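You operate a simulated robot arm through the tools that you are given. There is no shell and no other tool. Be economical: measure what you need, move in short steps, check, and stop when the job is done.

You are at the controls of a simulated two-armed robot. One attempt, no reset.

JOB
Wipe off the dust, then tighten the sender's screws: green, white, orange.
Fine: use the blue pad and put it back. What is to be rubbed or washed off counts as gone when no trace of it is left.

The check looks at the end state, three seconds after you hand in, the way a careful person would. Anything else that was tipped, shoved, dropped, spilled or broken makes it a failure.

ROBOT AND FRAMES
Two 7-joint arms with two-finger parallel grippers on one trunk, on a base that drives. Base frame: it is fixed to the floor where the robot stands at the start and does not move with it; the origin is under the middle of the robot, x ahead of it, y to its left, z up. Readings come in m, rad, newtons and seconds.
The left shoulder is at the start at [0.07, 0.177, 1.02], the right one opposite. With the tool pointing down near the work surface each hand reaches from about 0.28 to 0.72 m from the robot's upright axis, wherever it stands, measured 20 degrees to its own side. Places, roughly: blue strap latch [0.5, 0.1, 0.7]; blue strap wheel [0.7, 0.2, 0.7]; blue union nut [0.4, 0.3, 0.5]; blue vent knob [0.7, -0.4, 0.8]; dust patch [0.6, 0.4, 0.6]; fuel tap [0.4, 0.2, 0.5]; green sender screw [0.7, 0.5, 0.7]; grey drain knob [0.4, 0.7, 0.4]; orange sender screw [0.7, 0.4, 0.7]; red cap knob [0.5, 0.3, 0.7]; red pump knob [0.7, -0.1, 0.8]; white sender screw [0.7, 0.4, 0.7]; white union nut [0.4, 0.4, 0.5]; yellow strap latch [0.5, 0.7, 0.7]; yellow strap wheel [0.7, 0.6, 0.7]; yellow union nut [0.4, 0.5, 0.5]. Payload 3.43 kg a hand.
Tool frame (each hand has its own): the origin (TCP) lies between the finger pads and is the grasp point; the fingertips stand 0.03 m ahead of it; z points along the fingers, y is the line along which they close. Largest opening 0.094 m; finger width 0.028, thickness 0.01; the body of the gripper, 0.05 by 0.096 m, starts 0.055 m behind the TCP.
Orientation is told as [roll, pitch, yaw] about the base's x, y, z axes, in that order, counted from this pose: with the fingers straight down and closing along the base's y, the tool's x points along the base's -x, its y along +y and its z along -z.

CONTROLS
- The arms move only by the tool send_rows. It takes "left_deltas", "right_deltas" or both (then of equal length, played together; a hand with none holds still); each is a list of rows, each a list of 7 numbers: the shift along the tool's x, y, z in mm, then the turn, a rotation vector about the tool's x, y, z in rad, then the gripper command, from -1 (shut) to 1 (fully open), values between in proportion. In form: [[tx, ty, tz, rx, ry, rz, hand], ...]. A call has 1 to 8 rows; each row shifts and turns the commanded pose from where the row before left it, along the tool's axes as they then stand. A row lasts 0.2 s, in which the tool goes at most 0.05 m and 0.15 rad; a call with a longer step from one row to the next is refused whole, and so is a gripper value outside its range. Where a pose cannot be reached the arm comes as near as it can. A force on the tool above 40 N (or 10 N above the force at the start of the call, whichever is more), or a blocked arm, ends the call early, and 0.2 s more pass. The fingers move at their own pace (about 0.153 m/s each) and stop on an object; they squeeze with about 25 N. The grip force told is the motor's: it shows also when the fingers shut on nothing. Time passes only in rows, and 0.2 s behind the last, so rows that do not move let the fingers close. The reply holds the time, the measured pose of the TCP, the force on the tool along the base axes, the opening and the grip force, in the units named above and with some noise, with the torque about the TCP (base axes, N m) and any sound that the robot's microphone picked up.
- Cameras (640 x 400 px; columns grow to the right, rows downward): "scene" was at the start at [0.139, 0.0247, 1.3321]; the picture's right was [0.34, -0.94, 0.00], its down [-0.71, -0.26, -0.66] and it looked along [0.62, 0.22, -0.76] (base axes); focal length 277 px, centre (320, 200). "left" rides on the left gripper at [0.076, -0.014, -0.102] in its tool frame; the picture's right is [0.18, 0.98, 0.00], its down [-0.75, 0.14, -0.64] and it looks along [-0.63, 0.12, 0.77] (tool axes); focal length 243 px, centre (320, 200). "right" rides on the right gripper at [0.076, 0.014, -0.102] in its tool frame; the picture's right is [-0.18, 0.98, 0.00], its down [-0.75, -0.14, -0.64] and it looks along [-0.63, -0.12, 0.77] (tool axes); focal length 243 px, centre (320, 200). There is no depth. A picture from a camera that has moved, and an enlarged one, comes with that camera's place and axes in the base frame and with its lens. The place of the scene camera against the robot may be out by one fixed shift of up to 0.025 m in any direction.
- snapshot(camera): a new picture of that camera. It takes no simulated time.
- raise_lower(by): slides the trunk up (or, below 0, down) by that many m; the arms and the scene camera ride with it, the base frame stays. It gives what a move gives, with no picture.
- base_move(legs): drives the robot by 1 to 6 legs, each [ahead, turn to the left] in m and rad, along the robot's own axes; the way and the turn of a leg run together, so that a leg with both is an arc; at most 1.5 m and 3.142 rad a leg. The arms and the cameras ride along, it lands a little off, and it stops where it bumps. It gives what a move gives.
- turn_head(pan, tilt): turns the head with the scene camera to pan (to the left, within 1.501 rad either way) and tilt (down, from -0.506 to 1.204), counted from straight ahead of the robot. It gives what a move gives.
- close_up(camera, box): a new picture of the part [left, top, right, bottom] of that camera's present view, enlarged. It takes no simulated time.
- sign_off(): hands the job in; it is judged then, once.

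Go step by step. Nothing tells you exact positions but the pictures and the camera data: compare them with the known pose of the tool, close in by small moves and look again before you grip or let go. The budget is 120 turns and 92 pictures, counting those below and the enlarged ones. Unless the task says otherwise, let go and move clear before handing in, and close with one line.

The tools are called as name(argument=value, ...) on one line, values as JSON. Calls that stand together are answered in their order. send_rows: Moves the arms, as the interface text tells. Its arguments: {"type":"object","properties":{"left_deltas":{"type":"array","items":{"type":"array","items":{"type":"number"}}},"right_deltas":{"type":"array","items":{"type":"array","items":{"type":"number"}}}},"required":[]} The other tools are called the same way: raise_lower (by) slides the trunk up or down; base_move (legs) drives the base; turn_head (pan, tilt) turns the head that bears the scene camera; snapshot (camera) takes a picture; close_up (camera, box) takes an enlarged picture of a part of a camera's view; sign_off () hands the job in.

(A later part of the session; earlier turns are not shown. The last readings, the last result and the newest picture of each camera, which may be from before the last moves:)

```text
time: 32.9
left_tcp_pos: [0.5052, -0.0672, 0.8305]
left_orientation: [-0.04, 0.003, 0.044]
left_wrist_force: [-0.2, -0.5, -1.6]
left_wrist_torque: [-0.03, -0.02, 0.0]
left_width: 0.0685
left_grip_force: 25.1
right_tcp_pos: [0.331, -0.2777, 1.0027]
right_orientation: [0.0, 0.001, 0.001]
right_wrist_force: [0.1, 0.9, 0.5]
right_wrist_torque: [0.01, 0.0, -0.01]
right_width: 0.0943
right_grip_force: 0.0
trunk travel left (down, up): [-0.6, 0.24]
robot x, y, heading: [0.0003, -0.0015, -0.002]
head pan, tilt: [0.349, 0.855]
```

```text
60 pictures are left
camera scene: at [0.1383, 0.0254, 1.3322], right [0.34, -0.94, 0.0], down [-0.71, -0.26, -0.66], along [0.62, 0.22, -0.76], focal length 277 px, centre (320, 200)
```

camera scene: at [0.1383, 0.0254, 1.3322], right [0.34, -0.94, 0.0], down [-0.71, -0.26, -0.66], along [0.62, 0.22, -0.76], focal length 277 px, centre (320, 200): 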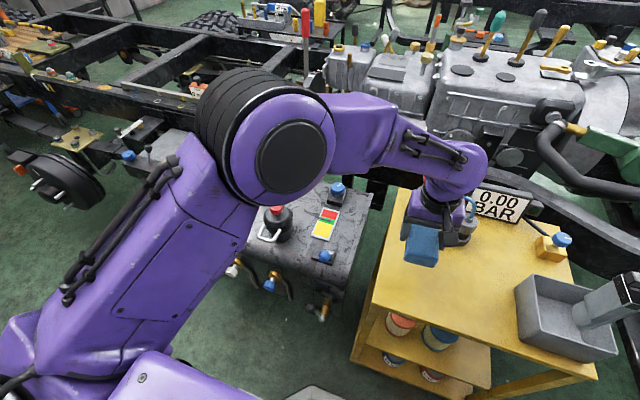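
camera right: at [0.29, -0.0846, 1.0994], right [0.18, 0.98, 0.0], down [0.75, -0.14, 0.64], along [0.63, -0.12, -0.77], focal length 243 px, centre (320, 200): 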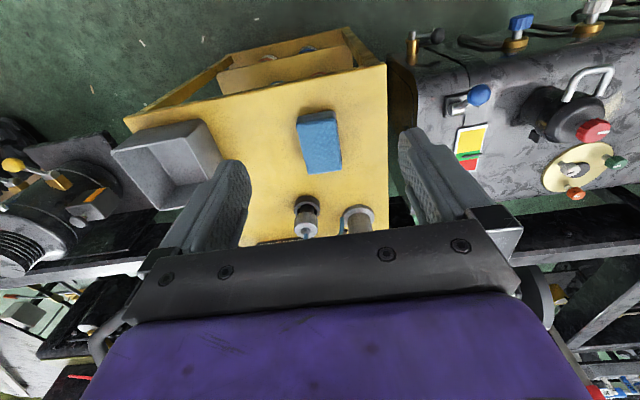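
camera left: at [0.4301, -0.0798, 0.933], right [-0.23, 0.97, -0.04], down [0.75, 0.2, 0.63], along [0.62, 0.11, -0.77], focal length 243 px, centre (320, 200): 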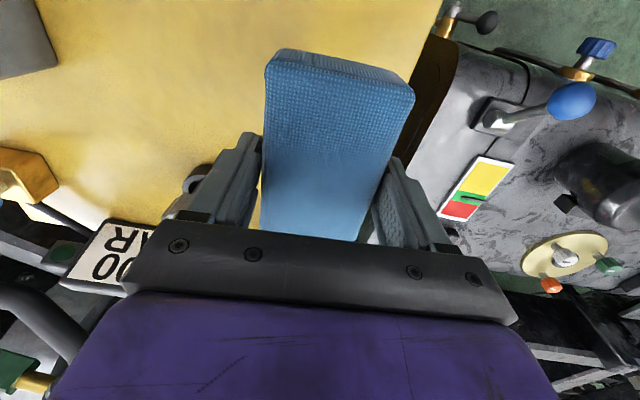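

The hand is near the pad's spot with some orientation lag. I'll settle over home, then descend.

send_rows(left_deltas=[[5, -15, 15, 0, 0, 0, -1], [3, -15, 15, 0, 0, 0, -1], [0, 0, 15, 0, 0, 0, -1], [0, 0, 10, 0, 0, 0, -1], [0, 0, 0, 0, 0, 0, -1]])

```text
time: 34.1
left_tcp_pos: [0.4872, -0.1044, 0.7642]
left_orientation: [-0.001, 0.001, 0.008]
left_wrist_force: [0.6, -0.1, -0.9]
left_wrist_torque: [0.02, -0.01, 0.02]
left_width: 0.0685
left_grip_force: 24.6
right_tcp_pos: [0.3313, -0.2788, 1.0027]
right_orientation: [0.0, 0.0, -0.001]
right_wrist_force: [0.5, -0.1, 0.1]
right_wrist_torque: [0.0, -0.03, 0.02]
right_width: 0.0942
right_grip_force: 0.1
trunk travel left (down, up): [-0.6, 0.24]
robot x, y, heading: [-0.0035, -0.0001, 0.004]
head pan, tilt: [0.349, 0.855]
```

Level again at z 0.764. I'll correct y by -8 mm and lower gently to touch.

send_rows(left_deltas=[[0, -8, 6, 0, 0, 0.006, -1], [0, 0, 8, 0, 0, 0, -1], [0, 0, 6, 0, 0, 0, -1], [0, 0, 4, 0, 0, 0, -1], [0, 0, 0, 0, 0, 0, -1]])

```text
time: 35.3
left_tcp_pos: [0.4863, -0.116, 0.7401]
left_orientation: [0.001, 0.002, -0.004]
left_wrist_force: [-0.3, 0.2, 0.1]
left_wrist_torque: [-0.03, -0.02, 0.02]
left_width: 0.0689
left_grip_force: 25.9
right_tcp_pos: [0.331, -0.2775, 1.0038]
right_orientation: [-0.001, 0.0, 0.0]
right_wrist_force: [-0.5, -0.2, 0.3]
right_wrist_torque: [0.0, -0.01, 0.03]
right_width: 0.0942
right_grip_force: 0.0
trunk travel left (down, up): [-0.6, 0.24]
robot x, y, heading: [-0.0024, -0.0032, -0.002]
head pan, tilt: [0.349, 0.855]
```

send_rows(left_deltas=[[0, 2, 1.5, 0, 0, 0, -1], [0, 0, 1.5, 0, 0, 0, -1], [0, 0, 0, 0, 0, 0, -1]])

```text
time: 36.1
left_tcp_pos: [0.4854, -0.1128, 0.7385]
left_orientation: [-0.001, 0.0, -0.002]
left_wrist_force: [4.4, -1.9, 6.0]
left_wrist_torque: [-0.04, -0.03, 0.03]
left_width: 0.0686
left_grip_force: 24.6
right_tcp_pos: [0.3318, -0.2779, 1.0033]
right_orientation: [-0.001, 0.001, 0.0]
right_wrist_force: [-0.1, -0.2, -0.6]
right_wrist_torque: [-0.02, 0.01, -0.03]
right_width: 0.0941
right_grip_force: 0.1
trunk travel left (down, up): [-0.6, 0.24]
robot x, y, heading: [0.0011, -0.0022, -0.003]
head pan, tilt: [0.349, 0.855]
```

The pad is resting on the cart (6 N). I'll release it and rise clear.

send_rows(left_deltas=[[0, 0, 0, 0, 0, 0, 0.5], [0, 0, 0, 0, 0, 0, 0.95], [0, 0, 0, 0, 0, 0, 0.95], [0, 0, -15, 0, 0, 0, 0.95], [0, 0, -20, 0, 0, 0, 0.95], [0, 0, -20, 0, 0, 0, 0.95], [0, 0, 0, 0, 0, 0, 0.95]])

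snapshot(camera="left")

```text
time: 37.7
left_tcp_pos: [0.4896, -0.1095, 0.7919]
left_orientation: [-0.005, 0.008, 0.009]
left_wrist_force: [-0.2, -1.3, -0.7]
left_wrist_torque: [-0.05, 0.0, -0.03]
left_width: 0.0919
left_grip_force: 0.1
right_tcp_pos: [0.3316, -0.2785, 1.0033]
right_orientation: [0.001, 0.0, 0.0]
right_wrist_force: [-0.1, -0.6, -0.2]
right_wrist_torque: [0.01, 0.02, 0.0]
right_width: 0.0942
right_grip_force: 0.0
trunk travel left (down, up): [-0.6, 0.24]
robot x, y, heading: [0.0006, 0.0022, 0.0]
head pan, tilt: [0.349, 0.855]
```

```text
59 pictures are left
camera left: at [0.4143, -0.1232, 0.8943], right [-0.19, 0.98, 0.0], down [0.76, 0.15, 0.63], along [0.62, 0.12, -0.77], focal length 243 px, centre (320, 200)
```

left: 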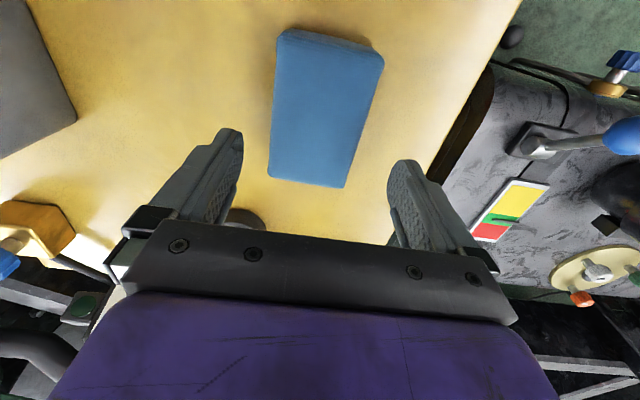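

The pad is back flat in its place and free. I'll travel back toward the tank, rising over the cap.

send_rows(left_deltas=[[0, 25, -10, 0, 0, 0, 0.5], [0, 30, -15, 0, 0, 0, 0.5], [0, 35, -15, 0, 0, 0, 0.3], [0, 40, -20, 0, 0, 0, 0.1], [0, 40, -25, 0, 0, 0, 0], [0, 40, -25, 0, 0, 0, 0], [0, 40, -20, 0, 0, 0, 0], [0, 0, 0, 0, 0, 0, 0]])

send_rows(left_deltas=[[-5, 43, 0, 0, 0, 0, 0], [-5, 43, 0, 0, 0, 0, 0], [-5, 43, 0, 0, 0, 0, 0], [-5, 43, 0, 0, 0, 0, 0], [-5, 43, 0, 0, 0, 0, 0], [-5, 43, 0, 0, 0, 0, 0], [0, 43, 0, 0, 0, 0, 0], [0, 0, 0, 0, 0, 0, 0]])

snapshot(camera="left")

```text
time: 39.5
left_tcp_pos: [0.4832, 0.1387, 0.9183]
left_orientation: [-0.002, 0.003, -0.004]
left_wrist_force: [0.1, -0.4, -0.8]
left_wrist_torque: [0.01, 0.05, 0.0]
left_width: 0.0472
left_grip_force: 0.0
right_tcp_pos: [0.3327, -0.2787, 1.0024]
right_orientation: [0.001, -0.001, 0.0]
right_wrist_force: [0.0, 0.6, 0.3]
right_wrist_torque: [0.01, 0.0, -0.01]
right_width: 0.0939
right_grip_force: 0.0
trunk travel left (down, up): [-0.6, 0.24]
robot x, y, heading: [0.0019, 0.0005, -0.005]
head pan, tilt: [0.349, 0.855]
```

```text
time: 41.3
left_tcp_pos: [0.5192, 0.4349, 0.9243]
left_orientation: [0.0, 0.003, -0.004]
left_wrist_force: [0.0, -0.4, 0.0]
left_wrist_torque: [0.01, -0.01, 0.05]
left_width: 0.047
left_grip_force: 0.2
right_tcp_pos: [0.3305, -0.2794, 1.0029]
right_orientation: [0.001, 0.0, 0.0]
right_wrist_force: [-0.7, -0.8, -0.5]
right_wrist_torque: [0.02, 0.06, 0.04]
right_width: 0.0941
right_grip_force: 0.1
trunk travel left (down, up): [-0.6, 0.24]
robot x, y, heading: [0.0039, 0.0009, 0.002]
head pan, tilt: [0.349, 0.855]
```

```text
58 pictures are left
camera left: at [0.4424, 0.4223, 1.0276], right [-0.18, 0.98, 0.0], down [0.75, 0.14, 0.64], along [0.63, 0.12, -0.77], focal length 243 px, centre (320, 200)
```

left: 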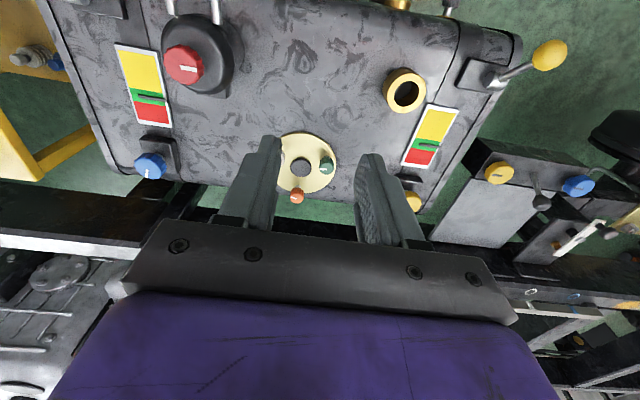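

close_up(camera="left", box=[230, 20, 370, 110])

close_up(camera="left", box=[260, 120, 360, 220])

```text
4.44 times, centred on (300, 65) of left
camera zoom: at [0.4424, 0.4223, 1.0276], right [-0.18, 0.98, 0.0], down [0.75, 0.14, 0.64], along [0.63, 0.12, -0.77], focal length 1078 px, centre (409, 800)
```

zoom: 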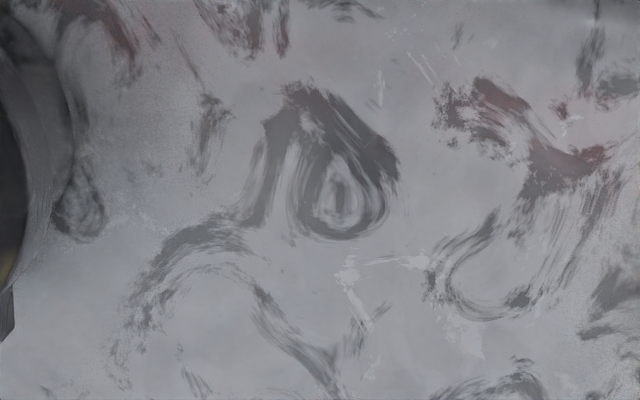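

```text
4.00 times, centred on (310, 170) of left
camera zoom: at [0.4424, 0.4223, 1.0276], right [-0.18, 0.98, 0.0], down [0.75, 0.14, 0.64], along [0.63, 0.12, -0.77], focal length 970 px, centre (360, 320)
```

zoom: 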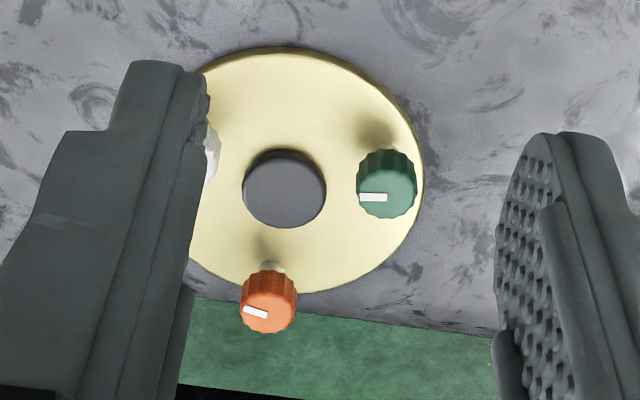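

The spot where the dust lay shows only paint texture from this angle too, so it is clean. The green knob's top is at about [0.672, 0.478, 0.655], so I'll move above it and see whether the arm reaches.

send_rows(left_deltas=[[-38, 11, 0, 0, 0, 0, 0], [-38, 11, 10, 0, 0, 0, 0], [-38, 11, 20, 0, 0, 0, 0], [-38, 10, 25, 0, 0, 0, 0], [0, 0, 45, 0, 0, 0, 0], [0, 0, 45, 0, 0, 0, 0], [0, 0, 0, 0, 0, 0, 0]])

snapshot(camera="left")

close_up(camera="scene", box=[180, 130, 320, 230])

```text
time: 42.9
left_tcp_pos: [0.6462, 0.4836, 0.7763]
left_orientation: [0.0, 0.0, -0.004]
left_wrist_force: [-0.8, -0.5, 0.7]
left_wrist_torque: [0.0, 0.0, 0.01]
left_width: 0.047
left_grip_force: 0.1
left hand out of reach, approached as far as the arm can: row 4, 6
right_tcp_pos: [0.3307, -0.2792, 1.0042]
right_orientation: [0.003, -0.002, 0.0]
right_wrist_force: [-0.7, -0.2, -0.9]
right_wrist_torque: [0.02, 0.01, -0.01]
right_width: 0.0936
right_grip_force: 0.0
trunk travel left (down, up): [-0.6, 0.24]
robot x, y, heading: [-0.0009, -0.0001, -0.0]
head pan, tilt: [0.349, 0.855]
```

```text
55 pictures are left
camera left: at [0.5698, 0.4703, 0.8775], right [-0.18, 0.98, 0.0], down [0.75, 0.14, 0.64], along [0.63, 0.12, -0.77], focal length 243 px, centre (320, 200)
```

left: 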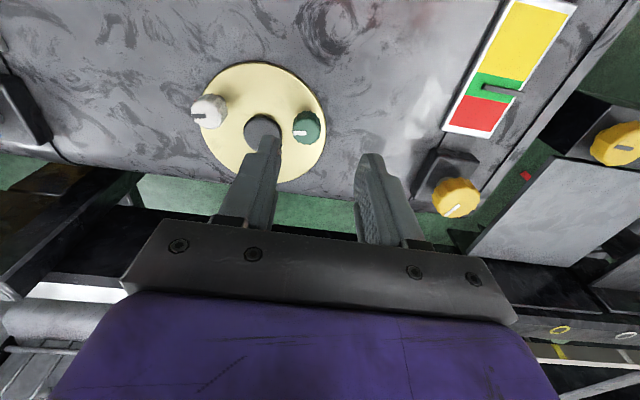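

```text
4.00 times, centred on (250, 180) of scene
camera zoom: at [0.1374, 0.0237, 1.3323], right [0.34, -0.94, 0.0], down [-0.71, -0.26, -0.66], along [0.62, 0.23, -0.75], focal length 1108 px, centre (600, 280)
```

zoom: 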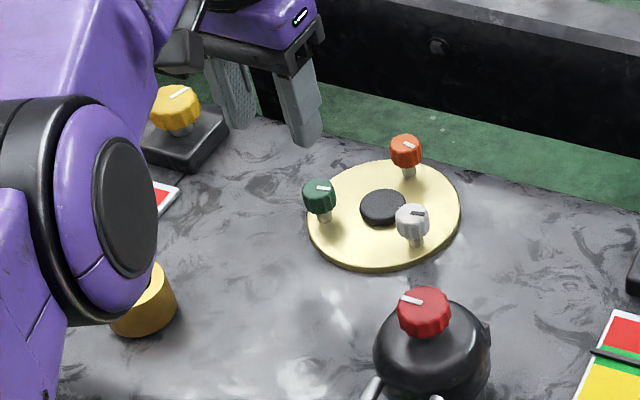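

The arm stops short at x≈0.646, about 25 mm from green and 90 mm from orange. I'll look down at the floor to see whether the base can drive forward a little.

turn_head(pan=0.0, tilt=1.204)

snapshot(camera="scene")

```text
time: 43.8
left_tcp_pos: [0.6461, 0.484, 0.7745]
left_orientation: [-0.001, 0.002, -0.006]
left_wrist_force: [0.6, 0.3, -0.2]
left_wrist_torque: [0.02, 0.01, 0.01]
left_width: 0.0469
left_grip_force: 0.1
right_tcp_pos: [0.3308, -0.2781, 1.0038]
right_orientation: [-0.001, -0.001, -0.001]
right_wrist_force: [0.0, -0.3, 0.3]
right_wrist_torque: [0.01, 0.01, -0.02]
right_width: 0.094
right_grip_force: 0.1
trunk travel left (down, up): [-0.6, 0.24]
robot x, y, heading: [0.0026, 0.0015, -0.0]
head pan, tilt: [0.0, 1.201]
```

```text
53 pictures are left
camera scene: at [0.1217, -0.0018, 1.3089], right [0.0, -1.0, 0.0], down [-0.93, 0.0, -0.36], along [0.36, 0.0, -0.93], focal length 277 px, centre (320, 200)
```

scene: 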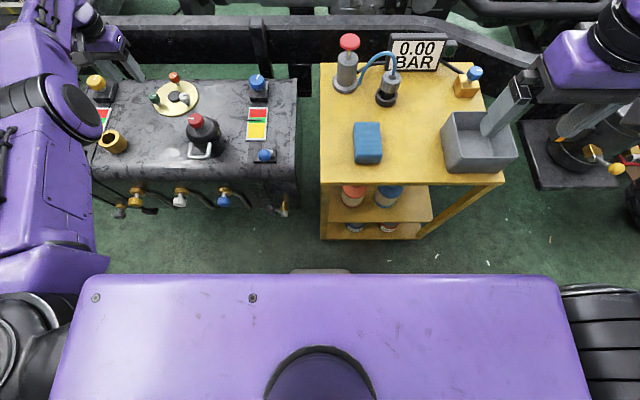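

The base front sticks out to about x≈0.26 while the cart and tank fronts are at about 0.39–0.40. I'll drive forward about 0.08 m in two legs with the hand raised, checking in between.

send_rows(left_deltas=[[15, 0, -20, 0, 0, 0, 0], [15, 0, -20, 0, 0, 0, 0]])

base_move(legs=[[0.045, 0.0]])

snapshot(camera="scene")

```text
time: 44.4
left_tcp_pos: [0.6179, 0.4847, 0.816]
left_orientation: [-0.003, 0.0, -0.004]
left_wrist_force: [-0.7, -0.9, 0.0]
left_wrist_torque: [-0.05, -0.02, -0.02]
left_width: 0.0469
left_grip_force: 0.1
right_tcp_pos: [0.3303, -0.2775, 1.0027]
right_orientation: [0.0, -0.001, 0.0]
right_wrist_force: [-1.3, -0.3, 0.2]
right_wrist_torque: [0.0, -0.01, 0.04]
right_width: 0.0942
right_grip_force: 0.1
trunk travel left (down, up): [-0.6, 0.24]
robot x, y, heading: [0.0008, -0.0007, 0.0]
head pan, tilt: [0.0, 1.201]
```

```text
time: 45.3
left_tcp_pos: [0.6623, 0.4844, 0.8168]
left_orientation: [0.0, -0.002, -0.003]
left_wrist_force: [-0.7, -0.2, -0.1]
left_wrist_torque: [-0.02, 0.03, 0.0]
left_width: 0.0468
left_grip_force: 0.1
right_tcp_pos: [0.3745, -0.2779, 1.0039]
right_orientation: [0.001, 0.0, -0.002]
right_wrist_force: [0.8, -0.2, 0.2]
right_wrist_torque: [0.01, -0.02, 0.01]
right_width: 0.0942
right_grip_force: 0.2
trunk travel left (down, up): [-0.6, 0.24]
robot x, y, heading: [0.043, 0.0041, -0.0]
head pan, tilt: [0.0, 1.201]
```

```text
52 pictures are left
camera scene: at [0.1654, -0.0028, 1.309], right [0.0, -1.0, 0.0], down [-0.93, 0.0, -0.36], along [0.36, 0.0, -0.93], focal length 277 px, centre (320, 200)
```

scene: 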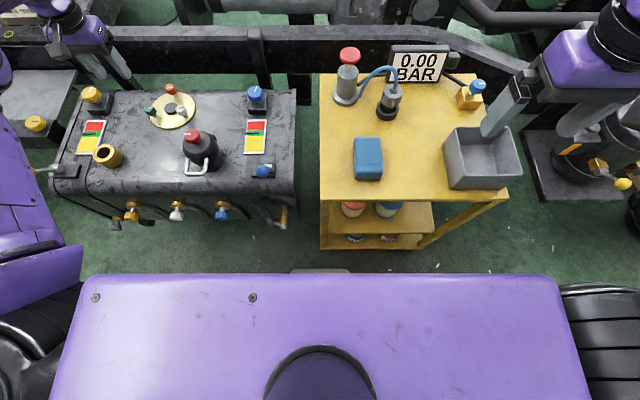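

There is still a visible gap to the cart, and the first leg moved cleanly. One more 0.04 m.

base_move(legs=[[0.04, 0.0]])

turn_head(pan=0.45, tilt=0.855)

snapshot(camera="scene")

```text
time: 46.1
left_tcp_pos: [0.7014, 0.4836, 0.8153]
left_orientation: [-0.001, 0.001, -0.003]
left_wrist_force: [0.7, -0.7, 0.0]
left_wrist_torque: [-0.02, 0.01, 0.01]
left_width: 0.0472
left_grip_force: 0.1
right_tcp_pos: [0.4142, -0.2777, 1.0028]
right_orientation: [0.003, -0.002, 0.001]
right_wrist_force: [0.5, 0.9, 0.2]
right_wrist_torque: [0.02, -0.04, -0.01]
right_width: 0.0938
right_grip_force: 0.1
trunk travel left (down, up): [-0.6, 0.24]
robot x, y, heading: [0.0795, -0.0015, 0.002]
head pan, tilt: [0.0, 1.201]
```

```text
time: 47.0
left_tcp_pos: [0.7009, 0.4854, 0.8158]
left_orientation: [-0.002, 0.0, -0.004]
left_wrist_force: [-0.2, -0.5, 0.3]
left_wrist_torque: [-0.01, 0.0, 0.0]
left_width: 0.0471
left_grip_force: 0.1
right_tcp_pos: [0.4149, -0.2785, 1.0032]
right_orientation: [0.003, -0.002, 0.0]
right_wrist_force: [0.5, -0.1, 0.5]
right_wrist_torque: [0.03, 0.03, 0.0]
right_width: 0.094
right_grip_force: 0.0
trunk travel left (down, up): [-0.6, 0.24]
robot x, y, heading: [0.0849, -0.0013, -0.006]
head pan, tilt: [0.45, 0.855]
```

```text
51 pictures are left
camera scene: at [0.2189, 0.0317, 1.3322], right [0.43, -0.9, 0.0], down [-0.68, -0.33, -0.66], along [0.59, 0.29, -0.76], focal length 277 px, centre (320, 200)
```

scene: 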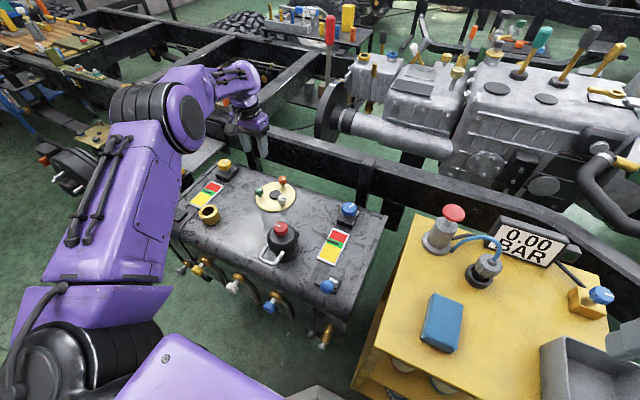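

The base is now at x≈0.083 and nothing was bumped. I'll move the hand back over green and lower to z≈0.735 for a precise look.

send_rows(left_deltas=[[15, -4, 20, 0, 0, 0, 0], [14, -3, 30, 0, 0, 0, 0], [0, 0, 30, 0, 0, 0, -0.15], [0, 0, 0, 0, 0, 0, -0.15]])

snapshot(camera="left")

close_up(camera="scene", box=[220, 120, 340, 220])

```text
time: 48.0
left_tcp_pos: [0.6738, 0.4766, 0.737]
left_orientation: [0.0, 0.0, -0.004]
left_wrist_force: [-0.2, 0.2, -0.2]
left_wrist_torque: [0.03, -0.01, -0.01]
left_width: 0.0397
left_grip_force: 0.0
right_tcp_pos: [0.4132, -0.2795, 1.0041]
right_orientation: [0.002, -0.002, 0.0]
right_wrist_force: [-0.5, 0.1, -0.8]
right_wrist_torque: [0.01, -0.03, 0.02]
right_width: 0.094
right_grip_force: 0.1
trunk travel left (down, up): [-0.6, 0.24]
robot x, y, heading: [0.0826, -0.0024, 0.001]
head pan, tilt: [0.45, 0.855]
```

```text
50 pictures are left
camera left: at [0.5978, 0.4628, 0.8381], right [-0.18, 0.98, 0.0], down [0.75, 0.14, 0.64], along [0.63, 0.12, -0.77], focal length 243 px, centre (320, 200)
```

left: 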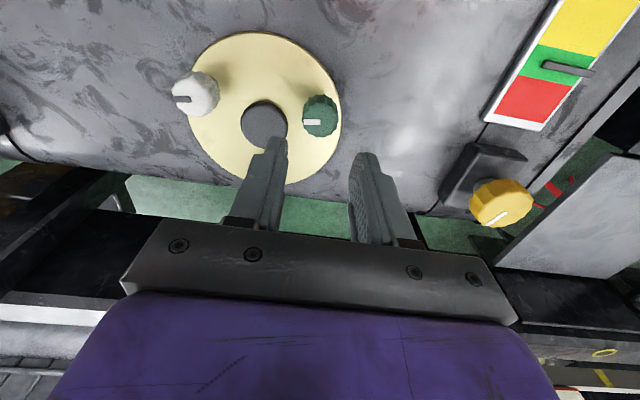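

```text
4.00 times, centred on (280, 170) of scene
camera zoom: at [0.2187, 0.0314, 1.3323], right [0.44, -0.9, 0.0], down [-0.68, -0.33, -0.66], along [0.59, 0.29, -0.75], focal length 1108 px, centre (480, 320)
```

zoom: 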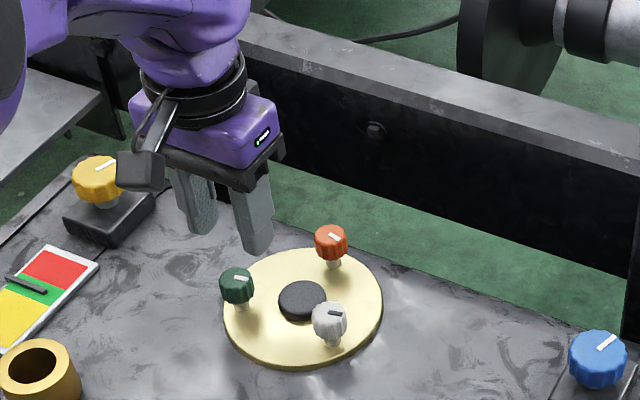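

close_up(camera="left", box=[160, 50, 360, 175])

```text
3.20 times, centred on (260, 112) of left
camera zoom: at [0.5978, 0.4628, 0.8381], right [-0.18, 0.98, 0.0], down [0.75, 0.14, 0.64], along [0.63, 0.12, -0.77], focal length 776 px, centre (512, 480)
```

zoom: 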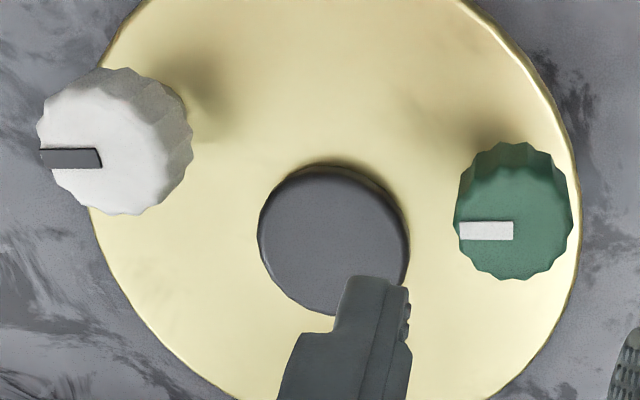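

The green knob face is at about [0.667, 0.477, 0.66], about 28 mm across, with its pointer toward −y. I'll align and lower to just around the knob top.

send_rows(left_deltas=[[7, 0, 15, 0, 0, 0, -0.05], [0, 0, 15, 0, 0, 0, -0.05], [0, 0, 7, 0, 0, 0, -0.05], [0, 0, 0, 0, 0, 0, -0.05]])

snapshot(camera="left")

close_up(camera="scene", box=[240, 130, 320, 210])

```text
time: 49.0
left_tcp_pos: [0.6662, 0.4772, 0.6981]
left_orientation: [0.0, -0.001, -0.003]
left_wrist_force: [-0.5, -0.2, 0.2]
left_wrist_torque: [-0.03, 0.01, 0.01]
left_width: 0.0448
left_grip_force: 0.0
right_tcp_pos: [0.4141, -0.2776, 1.0037]
right_orientation: [0.0, 0.0, -0.001]
right_wrist_force: [0.2, -0.3, -0.3]
right_wrist_torque: [0.01, 0.02, 0.02]
right_width: 0.094
right_grip_force: 0.0
trunk travel left (down, up): [-0.6, 0.24]
robot x, y, heading: [0.0856, -0.0003, -0.007]
head pan, tilt: [0.45, 0.855]
```

```text
47 pictures are left
camera left: at [0.59, 0.464, 0.8], right [-0.18, 0.98, 0.0], down [0.75, 0.14, 0.64], along [0.63, 0.12, -0.77], focal length 243 px, centre (320, 200)
```

left: 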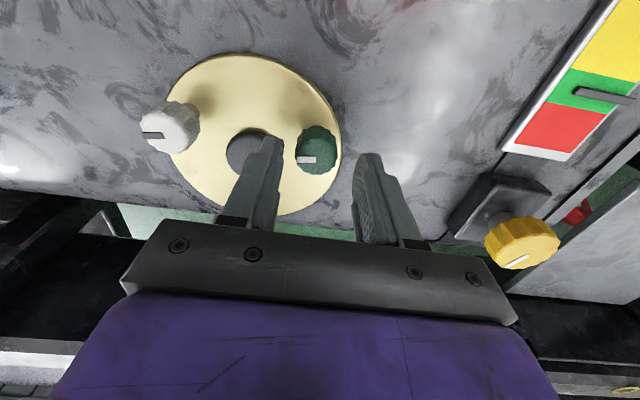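

```text
5.00 times, centred on (280, 170) of scene
camera zoom: at [0.2193, 0.0318, 1.3322], right [0.44, -0.9, 0.0], down [-0.68, -0.33, -0.66], along [0.59, 0.29, -0.75], focal length 1385 px, centre (520, 350)
```

zoom: 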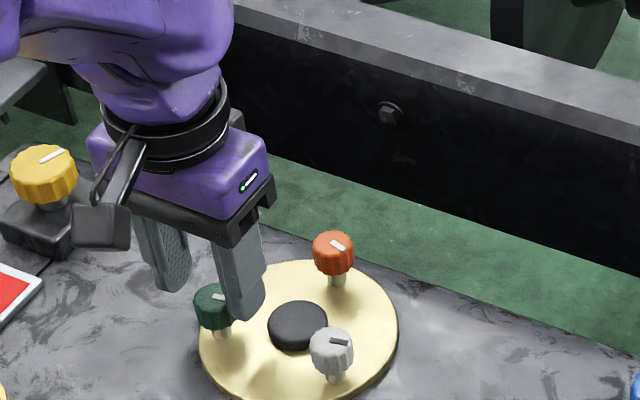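

The hand is well aligned with the green knob (estimate [0.6655, 0.477]). I'll lower in small steps so the fingertips straddle it.

send_rows(left_deltas=[[0, 0, 8, 0, 0, 0, -0.05], [0, 0, 8, 0, 0, 0, -0.05], [0, 0, 6, 0, 0, 0, -0.05], [0, 0, 3, 0, 0, 0, -0.05], [0, 0, 0, 0, 0, 0, -0.05]])

snapshot(camera="left")

close_up(camera="scene", box=[240, 130, 320, 210])

```text
time: 50.2
left_tcp_pos: [0.6664, 0.4788, 0.6734]
left_orientation: [-0.002, -0.001, -0.004]
left_wrist_force: [0.5, -0.5, -0.4]
left_wrist_torque: [0.02, -0.02, 0.0]
left_width: 0.0446
left_grip_force: 0.2
right_tcp_pos: [0.4145, -0.2779, 1.0041]
right_orientation: [0.0, 0.0, 0.001]
right_wrist_force: [0.1, 0.3, -0.5]
right_wrist_torque: [0.0, 0.01, -0.01]
right_width: 0.0942
right_grip_force: 0.0
trunk travel left (down, up): [-0.6, 0.24]
robot x, y, heading: [0.0858, -0.0, -0.002]
head pan, tilt: [0.45, 0.855]
```

```text
45 pictures are left
camera left: at [0.5896, 0.4647, 0.7761], right [-0.18, 0.98, 0.0], down [0.75, 0.14, 0.64], along [0.63, 0.12, -0.77], focal length 243 px, centre (320, 200)
```

left: 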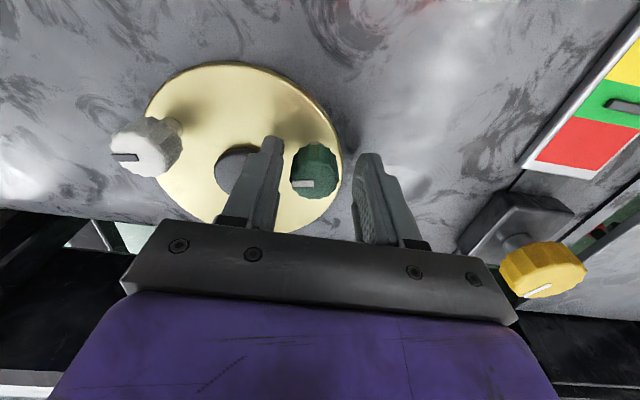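

```text
5.00 times, centred on (280, 170) of scene
camera zoom: at [0.2194, 0.0318, 1.3322], right [0.44, -0.9, 0.0], down [-0.68, -0.33, -0.66], along [0.59, 0.29, -0.75], focal length 1385 px, centre (520, 350)
```

zoom: 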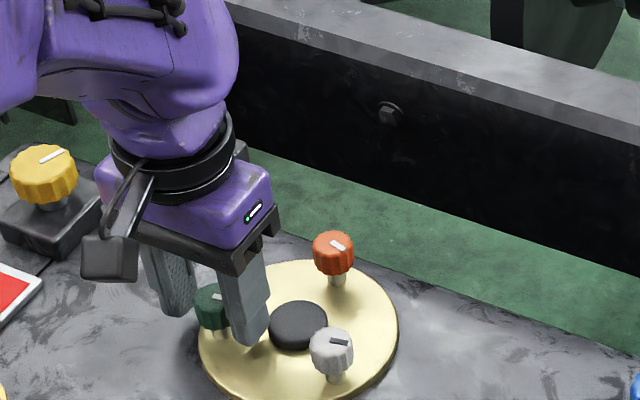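

The fingertips (z≈0.643) straddle the knob. I'll close gently and check the grip.

send_rows(left_deltas=[[0, -0.5, 0, 0, 0, 0, -0.2], [0, 0, 0, 0, 0, 0, -0.4], [0, 0, 0, 0, 0, 0, -1], [0, 0, 0, 0, 0, 0, -1]])

```text
time: 51.2
left_tcp_pos: [0.6657, 0.4746, 0.6731]
left_orientation: [-0.001, 0.001, -0.004]
left_wrist_force: [-2.8, -25.3, -9.0]
left_wrist_torque: [-0.03, -0.78, 0.06]
left_width: 0.0258
left_grip_force: 45.1
right_tcp_pos: [0.4149, -0.2807, 1.0034]
right_orientation: [0.004, -0.001, -0.001]
right_wrist_force: [0.2, 0.6, 0.3]
right_wrist_torque: [-0.01, 0.02, -0.02]
right_width: 0.0938
right_grip_force: 0.0
trunk travel left (down, up): [-0.6, 0.24]
robot x, y, heading: [0.0832, -0.0022, -0.003]
head pan, tilt: [0.45, 0.855]
```

Gripped at 25.8 mm, but the knob pulls the hand toward −y by 25 N. I'll shift the hand to relieve that side load.

send_rows(left_deltas=[[0, -2.5, 0, 0, 0, 0, -1], [0, -2, 1, 0, 0, 0, -1], [0, 0, 0, 0, 0, 0, -1]])

close_up(camera="left", box=[220, 100, 420, 225])

```text
time: 52.0
left_tcp_pos: [0.6663, 0.4747, 0.6741]
left_orientation: [0.002, -0.001, -0.003]
left_wrist_force: [6.6, -5.2, 0.3]
left_wrist_torque: [-0.15, 1.27, 0.0]
left_width: 0.026
left_grip_force: 45.0
right_tcp_pos: [0.4163, -0.2794, 1.0029]
right_orientation: [0.002, 0.0, 0.0]
right_wrist_force: [-0.5, -1.0, -0.5]
right_wrist_torque: [0.03, -0.01, -0.01]
right_width: 0.0939
right_grip_force: 0.1
trunk travel left (down, up): [-0.6, 0.24]
robot x, y, heading: [0.0848, 0.0026, 0.006]
head pan, tilt: [0.45, 0.855]
```

```text
3.20 times, centred on (320, 162) of left
camera zoom: at [0.5897, 0.4608, 0.7758], right [-0.18, 0.98, 0.0], down [0.75, 0.14, 0.64], along [0.63, 0.12, -0.77], focal length 776 px, centre (320, 320)
```

zoom: 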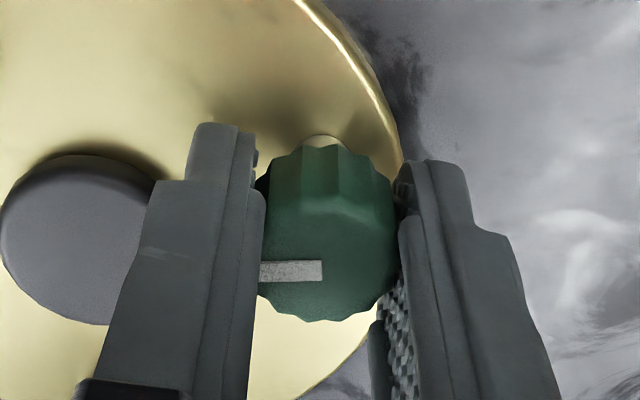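

The grip is centred on the green knob with low side load. I'll turn clockwise (+rz) and watch the torque.

send_rows(left_deltas=[[0, -0.5, 0, 0, 0, 0.12, -1], [0, 0, 0, 0, 0, 0.15, -1], [0, 0, 0, 0, 0, 0.15, -1], [0, 0, 0, 0, 0, 0.15, -1]])

close_up(camera="left", box=[220, 100, 420, 225])

```text
time: 53.0
left_tcp_pos: [0.6647, 0.4748, 0.6743]
left_orientation: [0.002, 0.0, -0.576]
left_wrist_force: [2.1, 7.7, 9.6]
left_wrist_torque: [0.59, 0.67, -0.01]
left_width: 0.0259
left_grip_force: 45.0
right_tcp_pos: [0.4144, -0.2787, 1.0041]
right_orientation: [0.0, -0.002, 0.0]
right_wrist_force: [-1.3, 0.3, 0.2]
right_wrist_torque: [0.0, 0.0, -0.03]
right_width: 0.0938
right_grip_force: 0.0
trunk travel left (down, up): [-0.6, 0.24]
robot x, y, heading: [0.0829, -0.0025, 0.003]
head pan, tilt: [0.45, 0.855]
```

```text
3.20 times, centred on (320, 162) of left
camera zoom: at [0.5938, 0.5034, 0.7758], right [0.38, 0.92, 0.0], down [0.71, -0.29, 0.64], along [0.59, -0.24, -0.77], focal length 776 px, centre (320, 320)
```

zoom: 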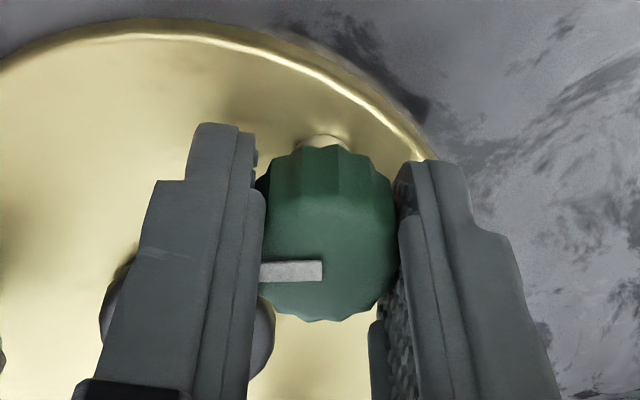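

The knob follows the hand (mark fixed in hand view, yaw now −0.576) with little torque. I'll keep turning.

send_rows(left_deltas=[[0, 0, 0, 0, 0, 0.14, -1], [0, 0, 0, 0, 0, 0.14, -1], [0, 0, 0, 0, 0, 0.14, -1], [0, 0, 0, 0, 0, 0.14, -1]])

send_rows(left_deltas=[[0, 0, 0, 0, 0, 0.14, -1], [0, 0, 0, 0, 0, 0.14, -1], [0, 0, 0, 0, 0, 0.14, -1]])

close_up(camera="left", box=[220, 100, 420, 225])

```text
time: 54.0
left_tcp_pos: [0.6646, 0.4719, 0.6739]
left_orientation: [0.003, 0.0, -1.134]
left_wrist_force: [0.1, 11.1, 15.0]
left_wrist_torque: [0.18, 0.46, -0.01]
left_width: 0.0258
left_grip_force: 44.7
right_tcp_pos: [0.4139, -0.278, 1.0054]
right_orientation: [-0.002, -0.003, -0.001]
right_wrist_force: [0.8, 0.2, -0.6]
right_wrist_torque: [-0.01, -0.01, 0.01]
right_width: 0.0941
right_grip_force: 0.0
trunk travel left (down, up): [-0.6, 0.24]
robot x, y, heading: [0.0867, -0.0008, 0.002]
head pan, tilt: [0.45, 0.855]
```

```text
time: 54.9
left_tcp_pos: [0.6637, 0.4721, 0.674]
left_orientation: [0.0, -0.001, -1.555]
left_wrist_force: [-2.9, 13.6, 13.4]
left_wrist_torque: [-0.16, 0.3, 0.01]
left_width: 0.0259
left_grip_force: 44.9
right_tcp_pos: [0.413, -0.2775, 1.0053]
right_orientation: [0.0, -0.004, -0.001]
right_wrist_force: [-0.2, -0.5, -0.2]
right_wrist_torque: [-0.02, 0.02, -0.01]
right_width: 0.0941
right_grip_force: 0.1
trunk travel left (down, up): [-0.6, 0.24]
robot x, y, heading: [0.0844, -0.0014, 0.001]
head pan, tilt: [0.45, 0.855]
```

```text
3.20 times, centred on (320, 162) of left
camera zoom: at [0.6483, 0.5491, 0.7757], right [0.98, 0.2, 0.0], down [0.15, -0.75, 0.64], along [0.13, -0.63, -0.77], focal length 776 px, centre (320, 320)
```

zoom: 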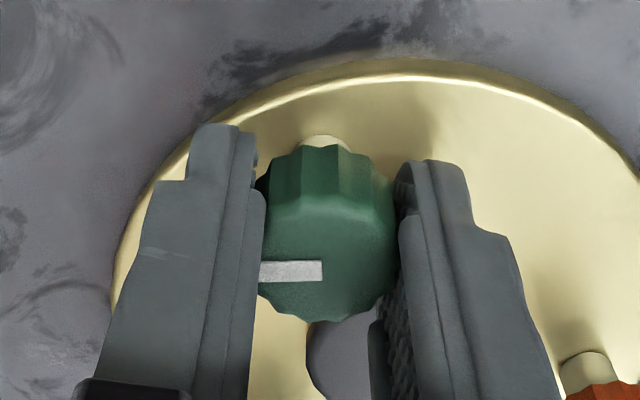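

Still turning freely at yaw −1.555. I'll relieve the small side and lift loads and continue.

send_rows(left_deltas=[[2, 0, -2, 0, 0, 0.14, -1], [0, 0, 0, 0, 0, 0.14, -1], [0, 0, 0, 0, 0, 0.14, -1]])

send_rows(left_deltas=[[0, 0, 0, 0, 0, 0.14, -1], [0, 0, 0, 0, 0, 0.14, -1], [0, 0, 0, 0, 0, 0.14, -1]])

```text
time: 55.6
left_tcp_pos: [0.6632, 0.4729, 0.6734]
left_orientation: [-0.005, -0.004, -1.977]
left_wrist_force: [-17.9, -3.6, -5.7]
left_wrist_torque: [-0.32, 0.1, 0.17]
left_width: 0.0254
left_grip_force: 45.4
right_tcp_pos: [0.4138, -0.2786, 1.0039]
right_orientation: [0.0, 0.0, -0.001]
right_wrist_force: [0.3, -0.2, -0.3]
right_wrist_torque: [0.01, -0.03, -0.01]
right_width: 0.0941
right_grip_force: 0.1
trunk travel left (down, up): [-0.6, 0.24]
robot x, y, heading: [0.0834, 0.003, -0.0]
head pan, tilt: [0.45, 0.855]
```

```text
time: 56.5
left_tcp_pos: [0.6655, 0.4756, 0.6744]
left_orientation: [0.0, -0.001, -2.395]
left_wrist_force: [-11.5, 3.1, -8.9]
left_wrist_torque: [0.15, 0.15, 0.16]
left_width: 0.0254
left_grip_force: 45.1
right_tcp_pos: [0.4133, -0.2765, 1.0045]
right_orientation: [0.001, -0.001, 0.001]
right_wrist_force: [0.5, -0.3, 0.2]
right_wrist_torque: [0.01, 0.01, 0.01]
right_width: 0.0941
right_grip_force: 0.1
trunk travel left (down, up): [-0.6, 0.24]
robot x, y, heading: [0.0828, -0.0028, 0.004]
head pan, tilt: [0.45, 0.855]
```

Torque has appeared (0.17 N·m) and the width changed a little; the screw may have reached its seat. I'll check the mark.

close_up(camera="left", box=[220, 100, 420, 225])

close_up(camera="scene", box=[240, 130, 320, 210])

```text
3.20 times, centred on (320, 162) of left
camera zoom: at [0.7116, 0.5388, 0.7764], right [0.8, -0.6, 0.0], down [-0.46, -0.61, 0.64], along [-0.38, -0.52, -0.77], focal length 776 px, centre (320, 320)
```

zoom: 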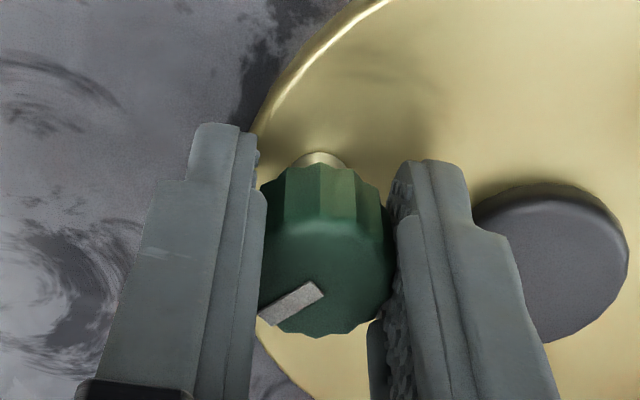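

```text
5.00 times, centred on (280, 170) of scene
camera zoom: at [0.219, 0.0337, 1.3322], right [0.44, -0.9, 0.0], down [-0.68, -0.33, -0.66], along [0.59, 0.28, -0.76], focal length 1385 px, centre (520, 350)
```

zoom: 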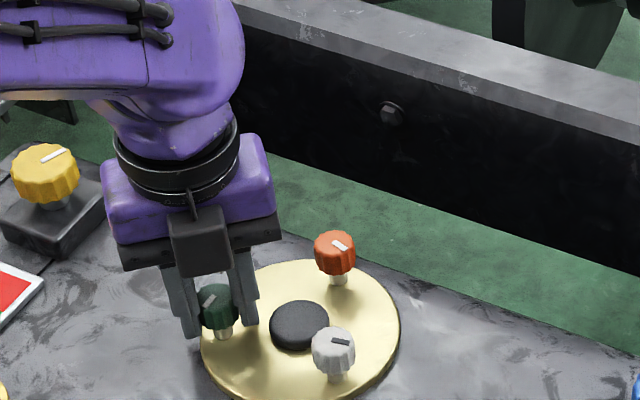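

The mark has slipped about 0.4–0.5 rad against the fingers, which suggests the screw is seated. I'll push a little deeper and turn a bit more to see whether the knob moves at all.

send_rows(left_deltas=[[0, 0, 2, 0, 0, 0.1, -1], [0, 0, 0, 0, 0, 0.1, -1], [0, 0, 0, 0, 0, 0.1, -1]])

close_up(camera="scene", box=[240, 130, 320, 210])

```text
time: 57.2
left_tcp_pos: [0.6649, 0.4752, 0.6742]
left_orientation: [0.002, 0.004, -2.695]
left_wrist_force: [-8.2, 9.9, 6.4]
left_wrist_torque: [0.4, 0.31, 0.46]
left_width: 0.026
left_grip_force: 44.5
right_tcp_pos: [0.4139, -0.2771, 1.0049]
right_orientation: [0.001, -0.002, -0.001]
right_wrist_force: [0.7, 0.1, -0.1]
right_wrist_torque: [-0.04, -0.01, 0.02]
right_width: 0.0939
right_grip_force: 0.1
trunk travel left (down, up): [-0.6, 0.24]
robot x, y, heading: [0.0827, 0.001, 0.004]
head pan, tilt: [0.45, 0.855]
```

```text
5.00 times, centred on (280, 170) of scene
camera zoom: at [0.2174, 0.0327, 1.3325], right [0.44, -0.9, 0.0], down [-0.68, -0.33, -0.66], along [0.59, 0.29, -0.75], focal length 1385 px, centre (520, 350)
```

zoom: 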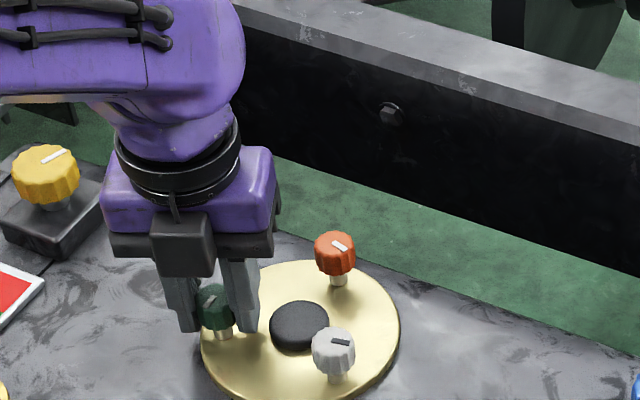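

Torque rises to 0.46 N·m while the mark hardly moves. I'll give one last small turn to confirm the end stop.

send_rows(left_deltas=[[0, 0, 0, 0, 0, 0.1, -1], [0, 0, 0, 0, 0, 0.1, -1]])

close_up(camera="left", box=[220, 100, 420, 225])

```text
time: 57.9
left_tcp_pos: [0.6664, 0.4746, 0.6738]
left_orientation: [0.002, 0.001, -2.894]
left_wrist_force: [-6.5, 10.4, 9.9]
left_wrist_torque: [0.14, 0.48, 0.2]
left_width: 0.0254
left_grip_force: 44.9
right_tcp_pos: [0.4131, -0.2764, 1.0048]
right_orientation: [0.0, -0.002, 0.0]
right_wrist_force: [-0.1, 0.2, 0.0]
right_wrist_torque: [0.0, 0.01, 0.01]
right_width: 0.0937
right_grip_force: 0.1
trunk travel left (down, up): [-0.6, 0.24]
robot x, y, heading: [0.0834, -0.0012, 0.003]
head pan, tilt: [0.45, 0.855]
```

```text
3.20 times, centred on (320, 162) of left
camera zoom: at [0.7354, 0.5081, 0.7759], right [0.42, -0.91, 0.0], down [-0.7, -0.32, 0.64], along [-0.58, -0.27, -0.77], focal length 776 px, centre (320, 320)
```

zoom: 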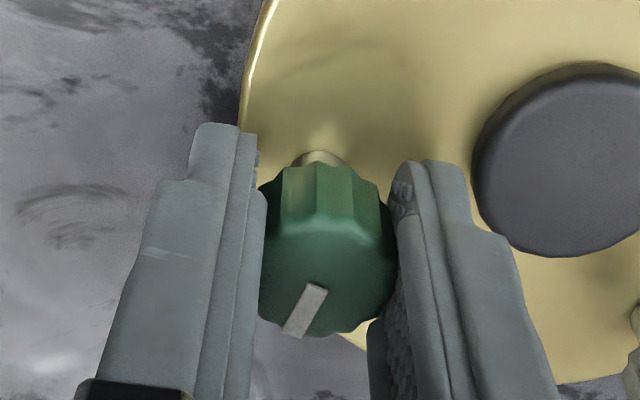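

The mark rotates backward in the hand exactly as much as I turn, so the green screw is at its stop (about 1.77 rad turned). I'll release, rise and unwind the wrist.

send_rows(left_deltas=[[0, 0, 0, 0, 0, 0, -0.1], [0, 0, 0, 0, 0, 0, -0.1], [0, 0, -15, 0, 0, 0, -0.1], [0, 0, -25, 0, 0, 0, -0.1], [0, 0, -25, 0, 0, 0, -0.1], [0, 0, 0, 0, 0, -0.145, -0.1], [0, 0, 0, 0, 0, -0.145, -0.1], [0, 0, 0, 0, 0, -0.145, -0.1]])

send_rows(left_deltas=[[0, 0, 0, 0, 0, -0.145, -0.1], [0, 0, 0, 0, 0, -0.145, -0.1], [0, 0, 0, 0, 0, -0.145, -0.1], [0, 0, 0, 0, 0, -0.145, -0.1], [0, 0, 0, 0, 0, -0.145, -0.1], [0, 0, 0, 0, 0, -0.145, -0.1], [0, 0, 0, 0, 0, -0.145, -0.1], [0, 0, 0, 0, 0, -0.145, -0.1]])

send_rows(left_deltas=[[0, 0, 0, 0, 0, -0.145, -0.1], [0, 0, 0, 0, 0, -0.145, -0.1], [0, 0, 0, 0, 0, -0.145, -0.1], [0, 0, 0, 0, 0, -0.145, -0.1], [0, 0, 0, 0, 0, -0.145, -0.1], [0, 0, 0, 0, 0, -0.145, -0.1], [0, 0, 0, 0, 0, -0.145, -0.1], [0, 0, 0, 0, 0, -0.145, -0.1]])

close_up(camera="scene", box=[240, 130, 320, 210])

```text
time: 59.6
left_tcp_pos: [0.6657, 0.4735, 0.7369]
left_orientation: [0.0, -0.002, -2.456]
left_wrist_force: [0.2, 0.3, -0.2]
left_wrist_torque: [0.01, 0.01, 0.0]
left_width: 0.0424
left_grip_force: 0.0
right_tcp_pos: [0.4145, -0.2777, 1.0037]
right_orientation: [0.001, 0.001, 0.0]
right_wrist_force: [-0.4, -0.6, -0.1]
right_wrist_torque: [0.0, -0.01, -0.01]
right_width: 0.0941
right_grip_force: 0.0
trunk travel left (down, up): [-0.6, 0.24]
robot x, y, heading: [0.0832, -0.0006, 0.002]
head pan, tilt: [0.45, 0.855]
```

```text
time: 61.5
left_tcp_pos: [0.6661, 0.4744, 0.7367]
left_orientation: [-0.003, 0.0, -1.296]
left_wrist_force: [-0.9, -0.7, -0.3]
left_wrist_torque: [0.01, -0.02, 0.01]
left_width: 0.0423
left_grip_force: 0.1
right_tcp_pos: [0.4155, -0.2786, 1.004]
right_orientation: [0.001, -0.001, 0.001]
right_wrist_force: [0.4, -0.5, -0.6]
right_wrist_torque: [0.01, 0.04, 0.01]
right_width: 0.094
right_grip_force: 0.1
trunk travel left (down, up): [-0.6, 0.24]
robot x, y, heading: [0.0796, 0.0008, -0.003]
head pan, tilt: [0.45, 0.855]
```

```text
time: 63.2
left_tcp_pos: [0.6649, 0.4738, 0.7367]
left_orientation: [-0.002, 0.001, -0.134]
left_wrist_force: [-0.3, 0.4, 0.6]
left_wrist_torque: [-0.01, 0.02, -0.01]
left_width: 0.0423
left_grip_force: 0.1
right_tcp_pos: [0.4137, -0.2775, 1.0027]
right_orientation: [0.001, 0.0, -0.001]
right_wrist_force: [-0.1, -0.1, -0.3]
right_wrist_torque: [0.03, 0.02, 0.01]
right_width: 0.094
right_grip_force: 0.0
trunk travel left (down, up): [-0.6, 0.24]
robot x, y, heading: [0.0866, 0.0004, -0.001]
head pan, tilt: [0.45, 0.855]
```

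```text
5.00 times, centred on (280, 170) of scene
camera zoom: at [0.2194, 0.0319, 1.3322], right [0.44, -0.9, 0.0], down [-0.68, -0.33, -0.66], along [0.59, 0.29, -0.75], focal length 1385 px, centre (520, 350)
```

zoom: 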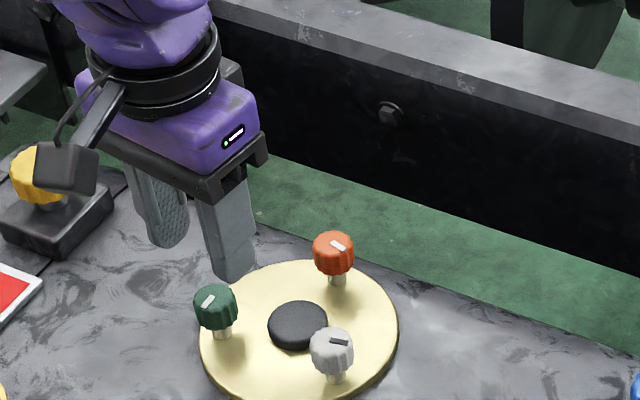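

Green is tight (its pointer moved from −y to −x). White is next, at about [0.666, 0.383, 0.66]; I'll move over it at z≈0.70 and look.

send_rows(left_deltas=[[0, 0, 0, 0, 0, -0.134, -0.05], [0, -45, 0, 0, 0, 0, -0.05], [0, -46, 0, 0, 0, 0, -0.05], [0, 0, 18, 0, 0, 0, -0.05], [0, 0, 18, 0, 0, 0, -0.05], [0, 0, 0, 0, 0, 0, -0.05]])

close_up(camera="left", box=[220, 80, 420, 205])

```text
time: 64.7
left_tcp_pos: [0.6652, 0.3824, 0.7025]
left_orientation: [0.0, -0.002, -0.004]
left_wrist_force: [-1.1, 0.5, 0.2]
left_wrist_torque: [0.02, 0.01, -0.02]
left_width: 0.0448
left_grip_force: 0.1
right_tcp_pos: [0.4151, -0.2779, 1.0041]
right_orientation: [0.0, 0.0, -0.001]
right_wrist_force: [-0.1, 0.5, 0.5]
right_wrist_torque: [0.04, -0.03, -0.01]
right_width: 0.0941
right_grip_force: 0.0
trunk travel left (down, up): [-0.6, 0.24]
robot x, y, heading: [0.0839, -0.0021, 0.0]
head pan, tilt: [0.45, 0.855]
```

```text
3.20 times, centred on (320, 142) of left
camera zoom: at [0.589, 0.3694, 0.8046], right [-0.18, 0.98, 0.0], down [0.75, 0.14, 0.64], along [0.63, 0.12, -0.77], focal length 776 px, centre (320, 384)
```

zoom: 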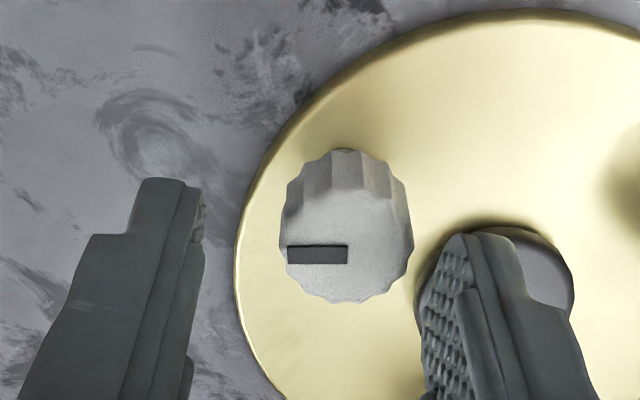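

White's centre reads about [0.670, 0.389]. I'll shift by (+5, +6.5) mm and lower.

send_rows(left_deltas=[[-4.5, 6.5, 8, 0, 0, 0, -0.05], [0, 0, 8, 0, 0, 0, -0.05], [0, 0, 8, 0, 0, 0, -0.05], [0, 0, 4, 0, 0, 0, -0.05], [0, 0, 0, 0, 0, 0, -0.05]])

close_up(camera="left", box=[220, 100, 420, 225])

```text
time: 65.8
left_tcp_pos: [0.6689, 0.3889, 0.6743]
left_orientation: [0.001, 0.0, -0.003]
left_wrist_force: [-0.3, 0.5, 0.1]
left_wrist_torque: [0.04, 0.03, 0.01]
left_width: 0.0446
left_grip_force: 0.0
right_tcp_pos: [0.4152, -0.2789, 1.0036]
right_orientation: [0.002, 0.0, -0.001]
right_wrist_force: [-0.4, -1.1, -0.2]
right_wrist_torque: [-0.02, 0.01, -0.01]
right_width: 0.0939
right_grip_force: 0.1
trunk travel left (down, up): [-0.6, 0.24]
robot x, y, heading: [0.0842, -0.0014, -0.0]
head pan, tilt: [0.45, 0.855]
```

```text
3.20 times, centred on (320, 162) of left
camera zoom: at [0.5932, 0.3752, 0.7767], right [-0.18, 0.98, 0.0], down [0.75, 0.14, 0.64], along [0.63, 0.12, -0.77], focal length 776 px, centre (320, 320)
```

zoom: 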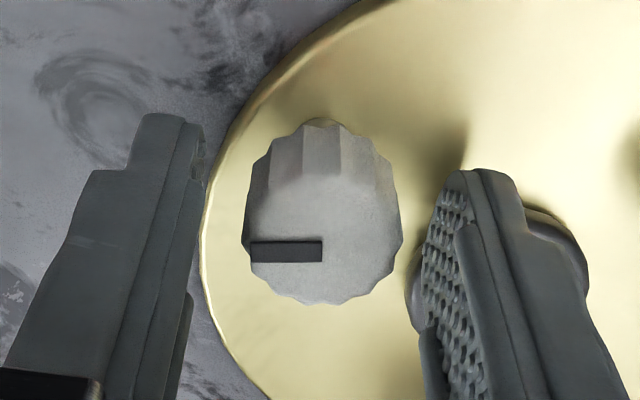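

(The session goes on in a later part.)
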